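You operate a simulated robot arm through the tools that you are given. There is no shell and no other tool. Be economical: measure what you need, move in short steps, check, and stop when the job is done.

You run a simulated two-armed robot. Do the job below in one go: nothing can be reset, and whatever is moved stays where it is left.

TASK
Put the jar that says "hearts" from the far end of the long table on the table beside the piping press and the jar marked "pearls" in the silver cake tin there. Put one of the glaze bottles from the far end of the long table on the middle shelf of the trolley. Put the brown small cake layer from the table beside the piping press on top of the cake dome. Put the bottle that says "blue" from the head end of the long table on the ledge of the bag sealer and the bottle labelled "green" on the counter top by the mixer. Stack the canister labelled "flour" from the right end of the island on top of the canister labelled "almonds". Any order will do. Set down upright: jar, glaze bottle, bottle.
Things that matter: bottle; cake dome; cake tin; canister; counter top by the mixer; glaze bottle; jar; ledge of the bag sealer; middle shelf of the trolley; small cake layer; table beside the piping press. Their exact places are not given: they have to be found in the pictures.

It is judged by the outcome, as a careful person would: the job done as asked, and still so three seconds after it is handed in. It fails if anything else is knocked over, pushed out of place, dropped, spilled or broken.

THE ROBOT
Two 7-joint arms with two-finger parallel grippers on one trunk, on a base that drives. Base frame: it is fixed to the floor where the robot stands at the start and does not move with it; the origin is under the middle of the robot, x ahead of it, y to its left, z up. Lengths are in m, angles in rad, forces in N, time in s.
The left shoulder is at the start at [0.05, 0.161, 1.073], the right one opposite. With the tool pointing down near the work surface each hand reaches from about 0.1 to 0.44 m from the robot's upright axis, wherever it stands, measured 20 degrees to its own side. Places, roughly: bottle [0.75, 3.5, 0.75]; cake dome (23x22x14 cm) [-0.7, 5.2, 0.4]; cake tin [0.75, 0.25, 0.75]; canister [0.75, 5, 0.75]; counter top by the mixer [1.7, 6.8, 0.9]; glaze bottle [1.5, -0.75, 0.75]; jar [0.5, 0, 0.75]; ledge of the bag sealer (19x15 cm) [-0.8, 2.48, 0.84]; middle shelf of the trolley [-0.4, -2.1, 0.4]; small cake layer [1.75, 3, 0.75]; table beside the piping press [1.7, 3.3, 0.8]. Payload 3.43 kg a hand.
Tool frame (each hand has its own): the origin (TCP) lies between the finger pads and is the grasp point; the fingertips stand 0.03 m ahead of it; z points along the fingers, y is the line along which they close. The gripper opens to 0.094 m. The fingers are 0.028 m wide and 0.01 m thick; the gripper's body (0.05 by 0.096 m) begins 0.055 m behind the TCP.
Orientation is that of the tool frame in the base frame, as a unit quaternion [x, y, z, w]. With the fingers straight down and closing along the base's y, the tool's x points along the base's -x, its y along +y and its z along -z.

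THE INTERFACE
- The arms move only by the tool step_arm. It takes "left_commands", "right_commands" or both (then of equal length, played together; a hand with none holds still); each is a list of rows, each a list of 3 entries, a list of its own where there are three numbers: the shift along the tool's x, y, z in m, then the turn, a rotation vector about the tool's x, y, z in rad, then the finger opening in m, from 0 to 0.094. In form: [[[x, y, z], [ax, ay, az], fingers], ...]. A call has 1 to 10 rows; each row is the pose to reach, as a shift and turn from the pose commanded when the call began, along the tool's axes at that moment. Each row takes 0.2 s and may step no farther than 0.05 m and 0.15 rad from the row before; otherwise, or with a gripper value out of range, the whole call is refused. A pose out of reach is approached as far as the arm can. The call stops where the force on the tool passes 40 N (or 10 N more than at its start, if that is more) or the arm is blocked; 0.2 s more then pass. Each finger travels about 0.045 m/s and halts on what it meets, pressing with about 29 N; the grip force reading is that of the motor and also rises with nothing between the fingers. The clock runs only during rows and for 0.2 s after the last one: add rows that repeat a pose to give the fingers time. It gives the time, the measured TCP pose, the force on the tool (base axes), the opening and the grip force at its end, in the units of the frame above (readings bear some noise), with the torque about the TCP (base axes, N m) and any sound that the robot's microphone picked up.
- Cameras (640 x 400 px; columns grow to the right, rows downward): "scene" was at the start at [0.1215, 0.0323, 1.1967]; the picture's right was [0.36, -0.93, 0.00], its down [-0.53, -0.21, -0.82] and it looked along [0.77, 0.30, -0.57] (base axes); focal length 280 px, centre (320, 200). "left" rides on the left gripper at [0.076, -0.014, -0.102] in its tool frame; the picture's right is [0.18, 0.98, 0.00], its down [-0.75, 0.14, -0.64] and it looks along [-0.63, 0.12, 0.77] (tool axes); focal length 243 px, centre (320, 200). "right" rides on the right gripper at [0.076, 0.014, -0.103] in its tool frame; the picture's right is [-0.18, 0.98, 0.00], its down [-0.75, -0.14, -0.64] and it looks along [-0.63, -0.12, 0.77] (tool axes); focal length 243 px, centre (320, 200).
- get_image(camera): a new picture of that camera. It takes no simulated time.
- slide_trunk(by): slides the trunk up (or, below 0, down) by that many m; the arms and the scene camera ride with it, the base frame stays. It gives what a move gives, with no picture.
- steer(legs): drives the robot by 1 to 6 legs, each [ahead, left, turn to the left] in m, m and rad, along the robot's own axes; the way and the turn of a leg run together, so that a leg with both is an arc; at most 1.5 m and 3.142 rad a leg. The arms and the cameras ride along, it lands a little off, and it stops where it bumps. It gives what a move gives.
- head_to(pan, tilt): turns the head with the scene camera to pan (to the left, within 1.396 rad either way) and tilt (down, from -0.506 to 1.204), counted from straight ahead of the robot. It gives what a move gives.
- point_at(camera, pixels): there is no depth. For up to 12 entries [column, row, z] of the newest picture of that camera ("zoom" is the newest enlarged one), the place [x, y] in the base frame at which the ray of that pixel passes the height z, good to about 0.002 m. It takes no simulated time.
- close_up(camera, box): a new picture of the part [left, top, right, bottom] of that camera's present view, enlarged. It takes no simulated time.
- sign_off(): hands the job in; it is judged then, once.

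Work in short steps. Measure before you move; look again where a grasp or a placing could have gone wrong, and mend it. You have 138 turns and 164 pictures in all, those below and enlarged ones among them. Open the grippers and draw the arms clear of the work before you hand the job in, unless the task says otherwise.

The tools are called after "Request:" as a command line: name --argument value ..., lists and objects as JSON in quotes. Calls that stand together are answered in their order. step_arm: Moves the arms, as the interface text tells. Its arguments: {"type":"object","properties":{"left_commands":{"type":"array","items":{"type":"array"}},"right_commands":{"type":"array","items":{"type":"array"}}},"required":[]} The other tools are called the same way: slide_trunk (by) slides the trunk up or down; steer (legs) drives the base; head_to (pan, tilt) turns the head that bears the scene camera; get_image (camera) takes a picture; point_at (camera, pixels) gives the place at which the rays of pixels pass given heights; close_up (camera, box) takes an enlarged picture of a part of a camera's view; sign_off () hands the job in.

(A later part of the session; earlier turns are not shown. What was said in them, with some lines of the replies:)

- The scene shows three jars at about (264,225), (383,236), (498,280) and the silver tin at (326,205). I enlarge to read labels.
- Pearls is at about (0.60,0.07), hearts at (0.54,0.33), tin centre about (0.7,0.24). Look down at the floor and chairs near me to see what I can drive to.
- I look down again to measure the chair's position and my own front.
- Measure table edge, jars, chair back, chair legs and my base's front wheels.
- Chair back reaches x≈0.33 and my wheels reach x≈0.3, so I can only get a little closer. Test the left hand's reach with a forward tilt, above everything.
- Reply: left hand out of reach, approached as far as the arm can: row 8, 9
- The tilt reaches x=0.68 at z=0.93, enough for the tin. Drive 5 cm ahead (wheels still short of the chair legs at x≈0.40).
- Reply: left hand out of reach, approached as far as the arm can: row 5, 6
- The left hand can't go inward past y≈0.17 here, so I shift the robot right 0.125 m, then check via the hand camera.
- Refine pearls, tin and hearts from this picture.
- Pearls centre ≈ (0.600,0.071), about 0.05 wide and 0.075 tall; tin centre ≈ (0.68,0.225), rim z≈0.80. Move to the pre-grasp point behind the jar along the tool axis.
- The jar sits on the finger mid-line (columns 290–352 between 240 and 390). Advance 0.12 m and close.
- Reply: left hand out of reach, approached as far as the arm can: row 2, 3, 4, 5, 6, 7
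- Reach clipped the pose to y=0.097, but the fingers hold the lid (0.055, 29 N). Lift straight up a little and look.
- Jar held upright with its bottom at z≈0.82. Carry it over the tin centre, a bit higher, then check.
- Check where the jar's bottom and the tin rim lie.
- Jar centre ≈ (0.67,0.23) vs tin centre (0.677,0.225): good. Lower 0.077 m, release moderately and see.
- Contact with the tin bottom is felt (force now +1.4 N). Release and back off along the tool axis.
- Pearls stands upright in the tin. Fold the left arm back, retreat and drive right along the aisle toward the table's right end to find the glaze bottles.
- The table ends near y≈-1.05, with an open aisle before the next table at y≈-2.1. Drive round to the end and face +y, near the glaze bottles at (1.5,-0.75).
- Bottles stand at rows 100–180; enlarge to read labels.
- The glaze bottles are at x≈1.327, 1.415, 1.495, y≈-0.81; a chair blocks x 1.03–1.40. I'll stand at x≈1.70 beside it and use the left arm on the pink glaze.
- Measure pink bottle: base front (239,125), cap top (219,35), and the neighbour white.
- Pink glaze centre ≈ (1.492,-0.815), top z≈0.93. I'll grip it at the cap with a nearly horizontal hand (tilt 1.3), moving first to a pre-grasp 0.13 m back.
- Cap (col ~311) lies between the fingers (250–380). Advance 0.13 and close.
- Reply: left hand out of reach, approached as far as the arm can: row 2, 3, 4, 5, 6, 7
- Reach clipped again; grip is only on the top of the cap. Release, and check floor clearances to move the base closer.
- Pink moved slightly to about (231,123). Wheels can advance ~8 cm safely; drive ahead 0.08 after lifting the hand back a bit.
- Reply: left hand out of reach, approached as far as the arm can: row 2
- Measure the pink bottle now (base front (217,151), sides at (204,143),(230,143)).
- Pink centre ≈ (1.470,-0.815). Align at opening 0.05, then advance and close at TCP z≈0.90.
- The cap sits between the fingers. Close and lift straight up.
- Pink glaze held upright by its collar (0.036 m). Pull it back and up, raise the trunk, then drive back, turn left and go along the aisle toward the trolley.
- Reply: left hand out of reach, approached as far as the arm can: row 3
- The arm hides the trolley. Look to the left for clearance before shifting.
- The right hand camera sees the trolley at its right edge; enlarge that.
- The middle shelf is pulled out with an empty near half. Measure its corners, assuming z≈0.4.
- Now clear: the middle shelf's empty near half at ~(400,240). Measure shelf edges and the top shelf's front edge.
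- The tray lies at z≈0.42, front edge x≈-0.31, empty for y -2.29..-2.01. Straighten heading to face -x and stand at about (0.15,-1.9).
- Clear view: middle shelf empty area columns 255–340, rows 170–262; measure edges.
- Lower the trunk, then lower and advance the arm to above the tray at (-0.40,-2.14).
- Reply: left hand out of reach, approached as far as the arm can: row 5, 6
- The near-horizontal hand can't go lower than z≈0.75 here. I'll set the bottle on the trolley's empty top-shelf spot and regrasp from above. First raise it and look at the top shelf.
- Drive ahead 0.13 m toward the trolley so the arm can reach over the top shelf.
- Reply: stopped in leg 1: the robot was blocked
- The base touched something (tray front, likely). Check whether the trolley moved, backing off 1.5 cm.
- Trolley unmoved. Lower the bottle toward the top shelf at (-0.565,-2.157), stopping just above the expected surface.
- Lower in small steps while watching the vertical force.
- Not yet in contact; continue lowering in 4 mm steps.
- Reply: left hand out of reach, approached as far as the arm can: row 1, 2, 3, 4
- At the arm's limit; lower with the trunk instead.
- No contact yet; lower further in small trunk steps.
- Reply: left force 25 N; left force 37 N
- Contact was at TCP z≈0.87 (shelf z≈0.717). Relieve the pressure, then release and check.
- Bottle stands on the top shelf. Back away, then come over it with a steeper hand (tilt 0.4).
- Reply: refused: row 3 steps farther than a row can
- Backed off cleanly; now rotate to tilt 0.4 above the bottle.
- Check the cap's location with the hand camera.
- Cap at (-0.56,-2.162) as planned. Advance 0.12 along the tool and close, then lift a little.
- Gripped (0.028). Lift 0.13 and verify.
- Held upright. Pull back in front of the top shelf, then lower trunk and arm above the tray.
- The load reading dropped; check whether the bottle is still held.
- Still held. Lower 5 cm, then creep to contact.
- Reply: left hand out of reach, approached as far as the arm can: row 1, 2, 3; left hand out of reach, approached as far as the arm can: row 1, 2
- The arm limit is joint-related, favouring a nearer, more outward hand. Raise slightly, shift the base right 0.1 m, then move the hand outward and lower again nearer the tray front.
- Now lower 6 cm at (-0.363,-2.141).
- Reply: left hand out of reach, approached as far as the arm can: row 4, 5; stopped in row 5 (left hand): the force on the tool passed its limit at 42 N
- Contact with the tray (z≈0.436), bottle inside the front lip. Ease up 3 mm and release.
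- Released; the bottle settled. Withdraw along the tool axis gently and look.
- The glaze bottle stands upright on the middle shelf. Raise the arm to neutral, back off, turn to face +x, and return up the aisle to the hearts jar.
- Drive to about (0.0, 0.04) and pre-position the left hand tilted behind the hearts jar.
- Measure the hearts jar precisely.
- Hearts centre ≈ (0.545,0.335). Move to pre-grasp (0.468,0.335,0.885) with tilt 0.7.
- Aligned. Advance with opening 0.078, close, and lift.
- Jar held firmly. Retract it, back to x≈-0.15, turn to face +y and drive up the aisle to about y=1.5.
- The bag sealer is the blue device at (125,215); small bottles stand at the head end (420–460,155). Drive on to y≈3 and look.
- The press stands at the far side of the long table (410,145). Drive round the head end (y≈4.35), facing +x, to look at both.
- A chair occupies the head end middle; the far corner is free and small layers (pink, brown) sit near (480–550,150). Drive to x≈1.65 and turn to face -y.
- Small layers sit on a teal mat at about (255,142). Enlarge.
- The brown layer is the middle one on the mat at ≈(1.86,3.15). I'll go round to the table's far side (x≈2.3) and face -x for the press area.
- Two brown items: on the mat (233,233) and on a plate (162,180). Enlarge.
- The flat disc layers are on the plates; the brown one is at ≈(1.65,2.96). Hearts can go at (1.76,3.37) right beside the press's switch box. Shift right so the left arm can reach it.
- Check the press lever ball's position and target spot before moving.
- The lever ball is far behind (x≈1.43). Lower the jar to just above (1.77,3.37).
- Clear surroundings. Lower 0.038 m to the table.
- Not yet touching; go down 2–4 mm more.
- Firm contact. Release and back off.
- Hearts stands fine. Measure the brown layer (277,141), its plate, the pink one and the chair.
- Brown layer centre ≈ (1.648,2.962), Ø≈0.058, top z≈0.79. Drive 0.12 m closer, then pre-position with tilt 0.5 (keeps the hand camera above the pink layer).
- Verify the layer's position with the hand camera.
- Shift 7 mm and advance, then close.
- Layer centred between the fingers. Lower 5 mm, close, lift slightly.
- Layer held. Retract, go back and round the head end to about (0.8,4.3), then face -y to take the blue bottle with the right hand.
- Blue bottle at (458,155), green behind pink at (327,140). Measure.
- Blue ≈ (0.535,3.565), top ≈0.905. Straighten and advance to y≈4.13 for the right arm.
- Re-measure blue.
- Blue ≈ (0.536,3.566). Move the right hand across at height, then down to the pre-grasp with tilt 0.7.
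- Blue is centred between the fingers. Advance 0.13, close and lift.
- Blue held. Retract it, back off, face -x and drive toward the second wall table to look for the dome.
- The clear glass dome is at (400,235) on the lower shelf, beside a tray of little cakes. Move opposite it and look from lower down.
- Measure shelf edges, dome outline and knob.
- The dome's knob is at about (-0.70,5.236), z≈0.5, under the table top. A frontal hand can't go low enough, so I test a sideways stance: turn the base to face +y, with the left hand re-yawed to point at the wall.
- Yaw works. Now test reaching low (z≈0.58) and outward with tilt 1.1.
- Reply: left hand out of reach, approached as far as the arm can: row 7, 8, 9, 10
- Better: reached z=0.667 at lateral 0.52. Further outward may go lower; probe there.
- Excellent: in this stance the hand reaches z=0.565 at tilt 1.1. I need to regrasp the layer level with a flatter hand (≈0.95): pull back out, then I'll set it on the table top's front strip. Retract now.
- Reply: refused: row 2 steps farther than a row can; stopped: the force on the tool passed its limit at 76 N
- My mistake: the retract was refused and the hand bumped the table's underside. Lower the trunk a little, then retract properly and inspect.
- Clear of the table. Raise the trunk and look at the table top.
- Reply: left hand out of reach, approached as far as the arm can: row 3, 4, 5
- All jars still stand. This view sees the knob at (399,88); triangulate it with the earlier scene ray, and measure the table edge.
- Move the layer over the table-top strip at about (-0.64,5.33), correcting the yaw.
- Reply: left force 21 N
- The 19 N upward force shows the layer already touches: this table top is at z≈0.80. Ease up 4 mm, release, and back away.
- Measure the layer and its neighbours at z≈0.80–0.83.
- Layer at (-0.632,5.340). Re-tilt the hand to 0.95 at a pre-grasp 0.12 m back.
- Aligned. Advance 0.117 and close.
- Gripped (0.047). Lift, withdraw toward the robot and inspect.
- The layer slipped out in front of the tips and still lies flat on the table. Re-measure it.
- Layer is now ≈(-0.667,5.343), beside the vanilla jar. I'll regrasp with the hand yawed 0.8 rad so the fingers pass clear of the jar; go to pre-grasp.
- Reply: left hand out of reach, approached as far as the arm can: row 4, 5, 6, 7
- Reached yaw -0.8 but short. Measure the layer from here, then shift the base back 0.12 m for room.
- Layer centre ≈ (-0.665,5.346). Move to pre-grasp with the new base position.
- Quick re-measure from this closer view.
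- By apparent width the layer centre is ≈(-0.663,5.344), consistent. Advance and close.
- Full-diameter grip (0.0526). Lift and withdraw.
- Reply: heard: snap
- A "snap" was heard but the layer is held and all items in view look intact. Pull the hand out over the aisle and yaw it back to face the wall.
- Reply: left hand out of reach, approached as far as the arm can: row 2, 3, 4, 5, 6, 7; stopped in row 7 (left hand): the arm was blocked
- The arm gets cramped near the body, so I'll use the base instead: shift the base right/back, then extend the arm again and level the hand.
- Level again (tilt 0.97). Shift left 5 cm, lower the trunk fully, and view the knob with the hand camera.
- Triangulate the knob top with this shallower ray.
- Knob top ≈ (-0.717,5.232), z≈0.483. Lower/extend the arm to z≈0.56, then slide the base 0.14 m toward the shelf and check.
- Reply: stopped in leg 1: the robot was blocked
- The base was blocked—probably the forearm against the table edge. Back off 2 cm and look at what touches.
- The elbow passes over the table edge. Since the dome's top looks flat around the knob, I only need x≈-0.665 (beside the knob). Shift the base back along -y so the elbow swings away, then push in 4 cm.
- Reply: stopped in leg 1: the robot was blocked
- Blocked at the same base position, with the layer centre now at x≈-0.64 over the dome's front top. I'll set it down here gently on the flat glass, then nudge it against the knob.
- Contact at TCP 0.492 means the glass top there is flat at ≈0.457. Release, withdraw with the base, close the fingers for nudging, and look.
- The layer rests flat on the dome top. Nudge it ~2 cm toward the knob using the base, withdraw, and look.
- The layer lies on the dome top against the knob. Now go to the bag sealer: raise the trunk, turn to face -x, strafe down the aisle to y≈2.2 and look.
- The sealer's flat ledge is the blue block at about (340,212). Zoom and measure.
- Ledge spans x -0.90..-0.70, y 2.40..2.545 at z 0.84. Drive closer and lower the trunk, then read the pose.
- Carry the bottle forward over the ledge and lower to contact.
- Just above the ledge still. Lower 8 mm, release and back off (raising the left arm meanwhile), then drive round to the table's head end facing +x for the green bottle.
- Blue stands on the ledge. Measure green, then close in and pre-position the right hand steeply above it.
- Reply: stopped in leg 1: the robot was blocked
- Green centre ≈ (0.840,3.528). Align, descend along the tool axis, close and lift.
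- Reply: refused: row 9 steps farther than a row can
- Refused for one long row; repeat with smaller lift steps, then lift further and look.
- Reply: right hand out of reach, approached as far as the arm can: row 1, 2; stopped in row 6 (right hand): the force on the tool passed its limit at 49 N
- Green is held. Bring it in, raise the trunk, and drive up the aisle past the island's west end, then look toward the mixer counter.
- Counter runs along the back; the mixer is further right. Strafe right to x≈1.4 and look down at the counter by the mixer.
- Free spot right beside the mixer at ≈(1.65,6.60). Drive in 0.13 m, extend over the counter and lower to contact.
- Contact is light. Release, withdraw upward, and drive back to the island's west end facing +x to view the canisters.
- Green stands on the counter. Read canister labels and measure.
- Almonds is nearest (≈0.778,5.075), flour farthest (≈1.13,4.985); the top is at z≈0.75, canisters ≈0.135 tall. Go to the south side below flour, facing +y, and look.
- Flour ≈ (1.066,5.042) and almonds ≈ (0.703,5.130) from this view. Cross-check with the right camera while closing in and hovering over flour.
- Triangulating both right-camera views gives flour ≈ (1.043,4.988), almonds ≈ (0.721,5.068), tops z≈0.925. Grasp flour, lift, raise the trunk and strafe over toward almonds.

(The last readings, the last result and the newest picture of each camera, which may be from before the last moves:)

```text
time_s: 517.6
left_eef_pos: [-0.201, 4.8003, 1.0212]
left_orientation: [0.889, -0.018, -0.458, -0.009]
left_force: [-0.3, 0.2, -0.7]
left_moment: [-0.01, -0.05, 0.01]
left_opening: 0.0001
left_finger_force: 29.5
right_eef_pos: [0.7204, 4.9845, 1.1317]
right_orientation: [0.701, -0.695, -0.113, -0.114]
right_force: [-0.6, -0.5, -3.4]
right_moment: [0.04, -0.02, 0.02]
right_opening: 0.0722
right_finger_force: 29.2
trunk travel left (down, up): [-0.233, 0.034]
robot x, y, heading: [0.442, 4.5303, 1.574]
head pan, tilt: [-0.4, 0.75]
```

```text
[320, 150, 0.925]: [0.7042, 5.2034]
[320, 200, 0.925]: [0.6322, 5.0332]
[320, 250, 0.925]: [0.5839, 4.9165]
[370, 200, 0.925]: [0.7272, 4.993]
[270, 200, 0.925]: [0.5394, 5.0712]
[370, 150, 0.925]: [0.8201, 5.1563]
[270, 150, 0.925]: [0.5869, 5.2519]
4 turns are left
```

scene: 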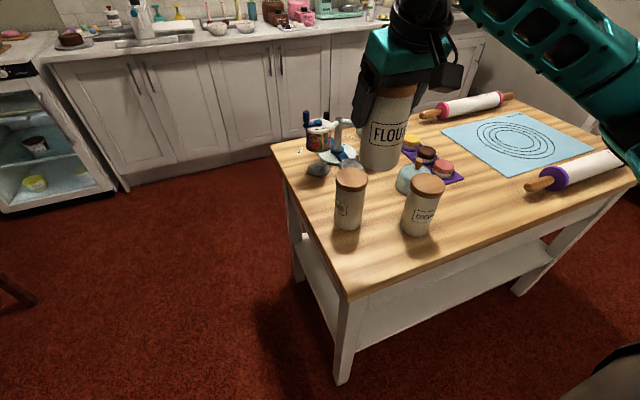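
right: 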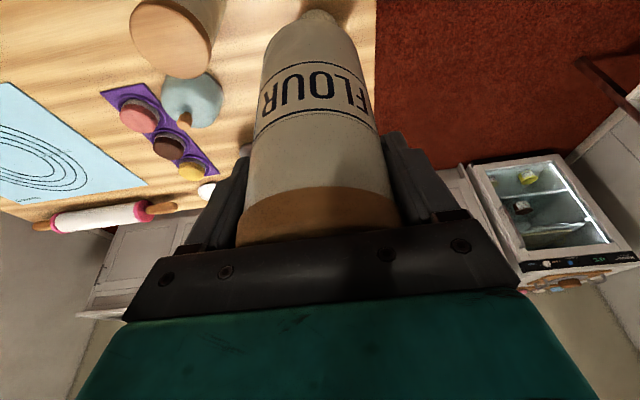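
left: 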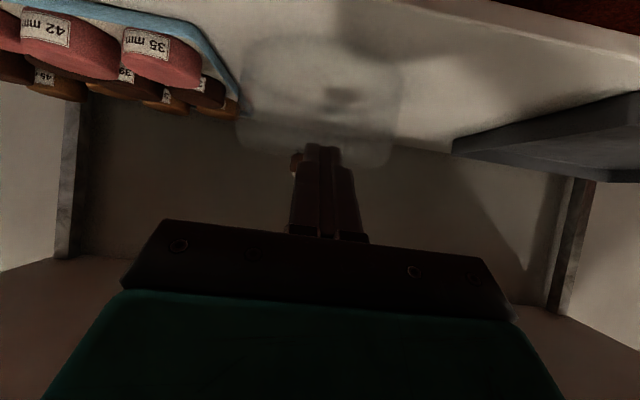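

Almonds' lid centre ≈ (0.722,5.076). Move flour 0.0865 m forward above it and lower to contact, then check.

Request:
step_arm --right_commands '[[[-0.041, 0.001, 0.0137], [0, 0, 0], 0.04], [[-0.082, 0.001, 0.0275], [0, 0, 0], 0.04], [[-0.0693, 0.001, 0.0654], [0, 0, 0], 0.04], [[-0.0566, 0.001, 0.1033], [0, 0, 0], 0.04], [[-0.0534, 0.001, 0.1128], [0, 0, 0], 0.04], [[-0.0515, 0.001, 0.1185], [0, 0, 0], 0.04], [[-0.0496, 0.001, 0.1242], [0, 0, 0], 0.04], [[-0.0477, 0.001, 0.1299], [0, 0, 0], 0.04], [[-0.0461, 0.001, 0.1346], [0, 0, 0], 0.04], [[-0.0445, 0.001, 0.1394], [0, 0, 0], 0.04]]'

Request:
get_image --camera "right"

Request:
close_up --camera "scene" --box '[290, 60, 450, 250]'

```text
time_s: 519.5
left_eef_pos: [-0.2007, 4.8, 1.0213]
left_orientation: [0.889, -0.017, -0.457, -0.01]
left_force: [-0.2, -0.2, 0.3]
left_moment: [-0.02, 0.01, 0.02]
left_opening: 0.0
left_finger_force: 29.0
right_eef_pos: [0.7188, 5.0764, 1.0332]
right_orientation: [0.698, -0.695, -0.124, -0.123]
right_force: [-1.0, -2.5, 12.1]
right_moment: [-0.78, -0.05, 0.0]
right_opening: 0.0718
right_finger_force: 28.6
trunk travel left (down, up): [-0.233, 0.034]
robot x, y, heading: [0.4396, 4.528, 1.575]
head pan, tilt: [-0.4, 0.75]
stopped in row 9 (right hand): the force on the tool passed its limit at 43 N (the readings are from after the stop); the commanded pose is now the measured one
```

```text
15 pictures are left
```

right: 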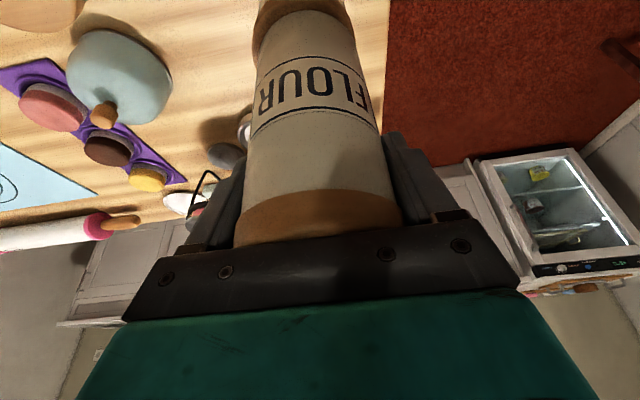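

```text
2.11 times, centred on (370, 155) of scene
3 turns are left
```

zoom: 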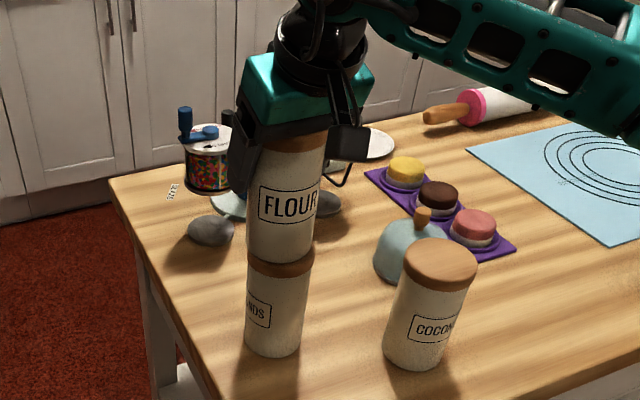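

Flour sits aligned on almonds. Relieve pressure 2 mm, open fully, withdraw straight up along the tool and back.

Request:
step_arm --right_commands '[[[-0.0006, 0, -0.002], [0, 0, 0], 0.04], [[-0.0006, 0, -0.002], [0, 0, 0], 0.08], [[-0.0006, 0, -0.002], [0, 0, 0], 0.094], [[-0.0006, 0, -0.002], [0, 0, 0], 0.094], [[-0.0006, 0, -0.022], [0, 0, 0], 0.094], [[-0.0006, 0, -0.052], [0, 0, 0], 0.094], [[-0.0006, 0, -0.092], [0, 0, 0], 0.094], [[0.02, 0, -0.132], [0, 0, 0], 0.094], [[0.06, 0, -0.15], [0, 0, 0], 0.094]]' --left_commands '[[[0, 0, 0], [0, 0, 0], 0.0], [[0, 0, 0], [0, 0, 0], 0.03], [[0, 0, 0], [0, 0, 0], 0.05], [[0, 0, 0], [0, 0, 0], 0.07], [[0, 0, 0], [0, 0, 0], 0.09], [[0, 0, 0], [0, 0, 0], 0.09], [[0, 0, 0], [0, 0, 0], 0.09], [[0, 0, 0], [0, 0, 0], 0.09], [[0, 0, 0], [0, 0, 0], 0.09]]'

Request:
close_up --camera "scene" --box '[290, 60, 450, 250]'

```text
time_s: 521.5
left_eef_pos: [-0.1991, 4.7999, 1.0222]
left_orientation: [0.89, -0.018, -0.456, -0.01]
left_force: [-0.3, 0.2, -0.4]
left_moment: [0.0, 0.01, 0.02]
left_opening: 0.0899
left_finger_force: 0.1
right_eef_pos: [0.7195, 4.9716, 1.1559]
right_orientation: [0.698, -0.695, -0.123, -0.121]
right_force: [0.2, -0.2, 0.2]
right_moment: [0.01, -0.02, 0.02]
right_opening: 0.0939
right_finger_force: 0.1
trunk travel left (down, up): [-0.233, 0.034]
robot x, y, heading: [0.435, 4.53, 1.576]
head pan, tilt: [-0.4, 0.75]
```

```text
2.11 times, centred on (370, 155) of scene
2 turns are left
```

zoom: 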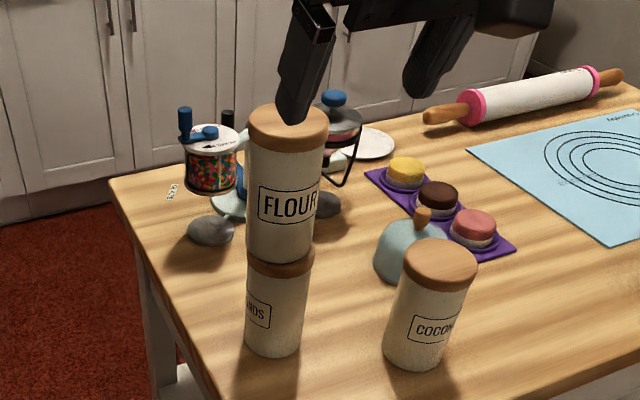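

The flour canister stands steadily on almonds, grippers are open and clear. Handing in.

Request:
sign_off

```text
The job is handed in.
```

All the placements were made, and I handed the job in; the cake layer on the dome is the least certain. It lies on the dome's flat top against the knob, placed partly by nudging, and I had only a partial view of it afterwards.

The others looked right in the pictures: hearts, pearls, the pink glaze bottle, blue and green upright, and flour stacked on almonds.

These could count against the result:
- The left hand hit the underside of the wall table with about 76 N. Afterwards the jars on it still stood.
- A snap was heard while lifting the cake layer. Nothing in view looked broken.
- The base bumped the trolley, which did not move, and later the table. An arm or the base was also blocked beside the wall table while I was placing the layer.
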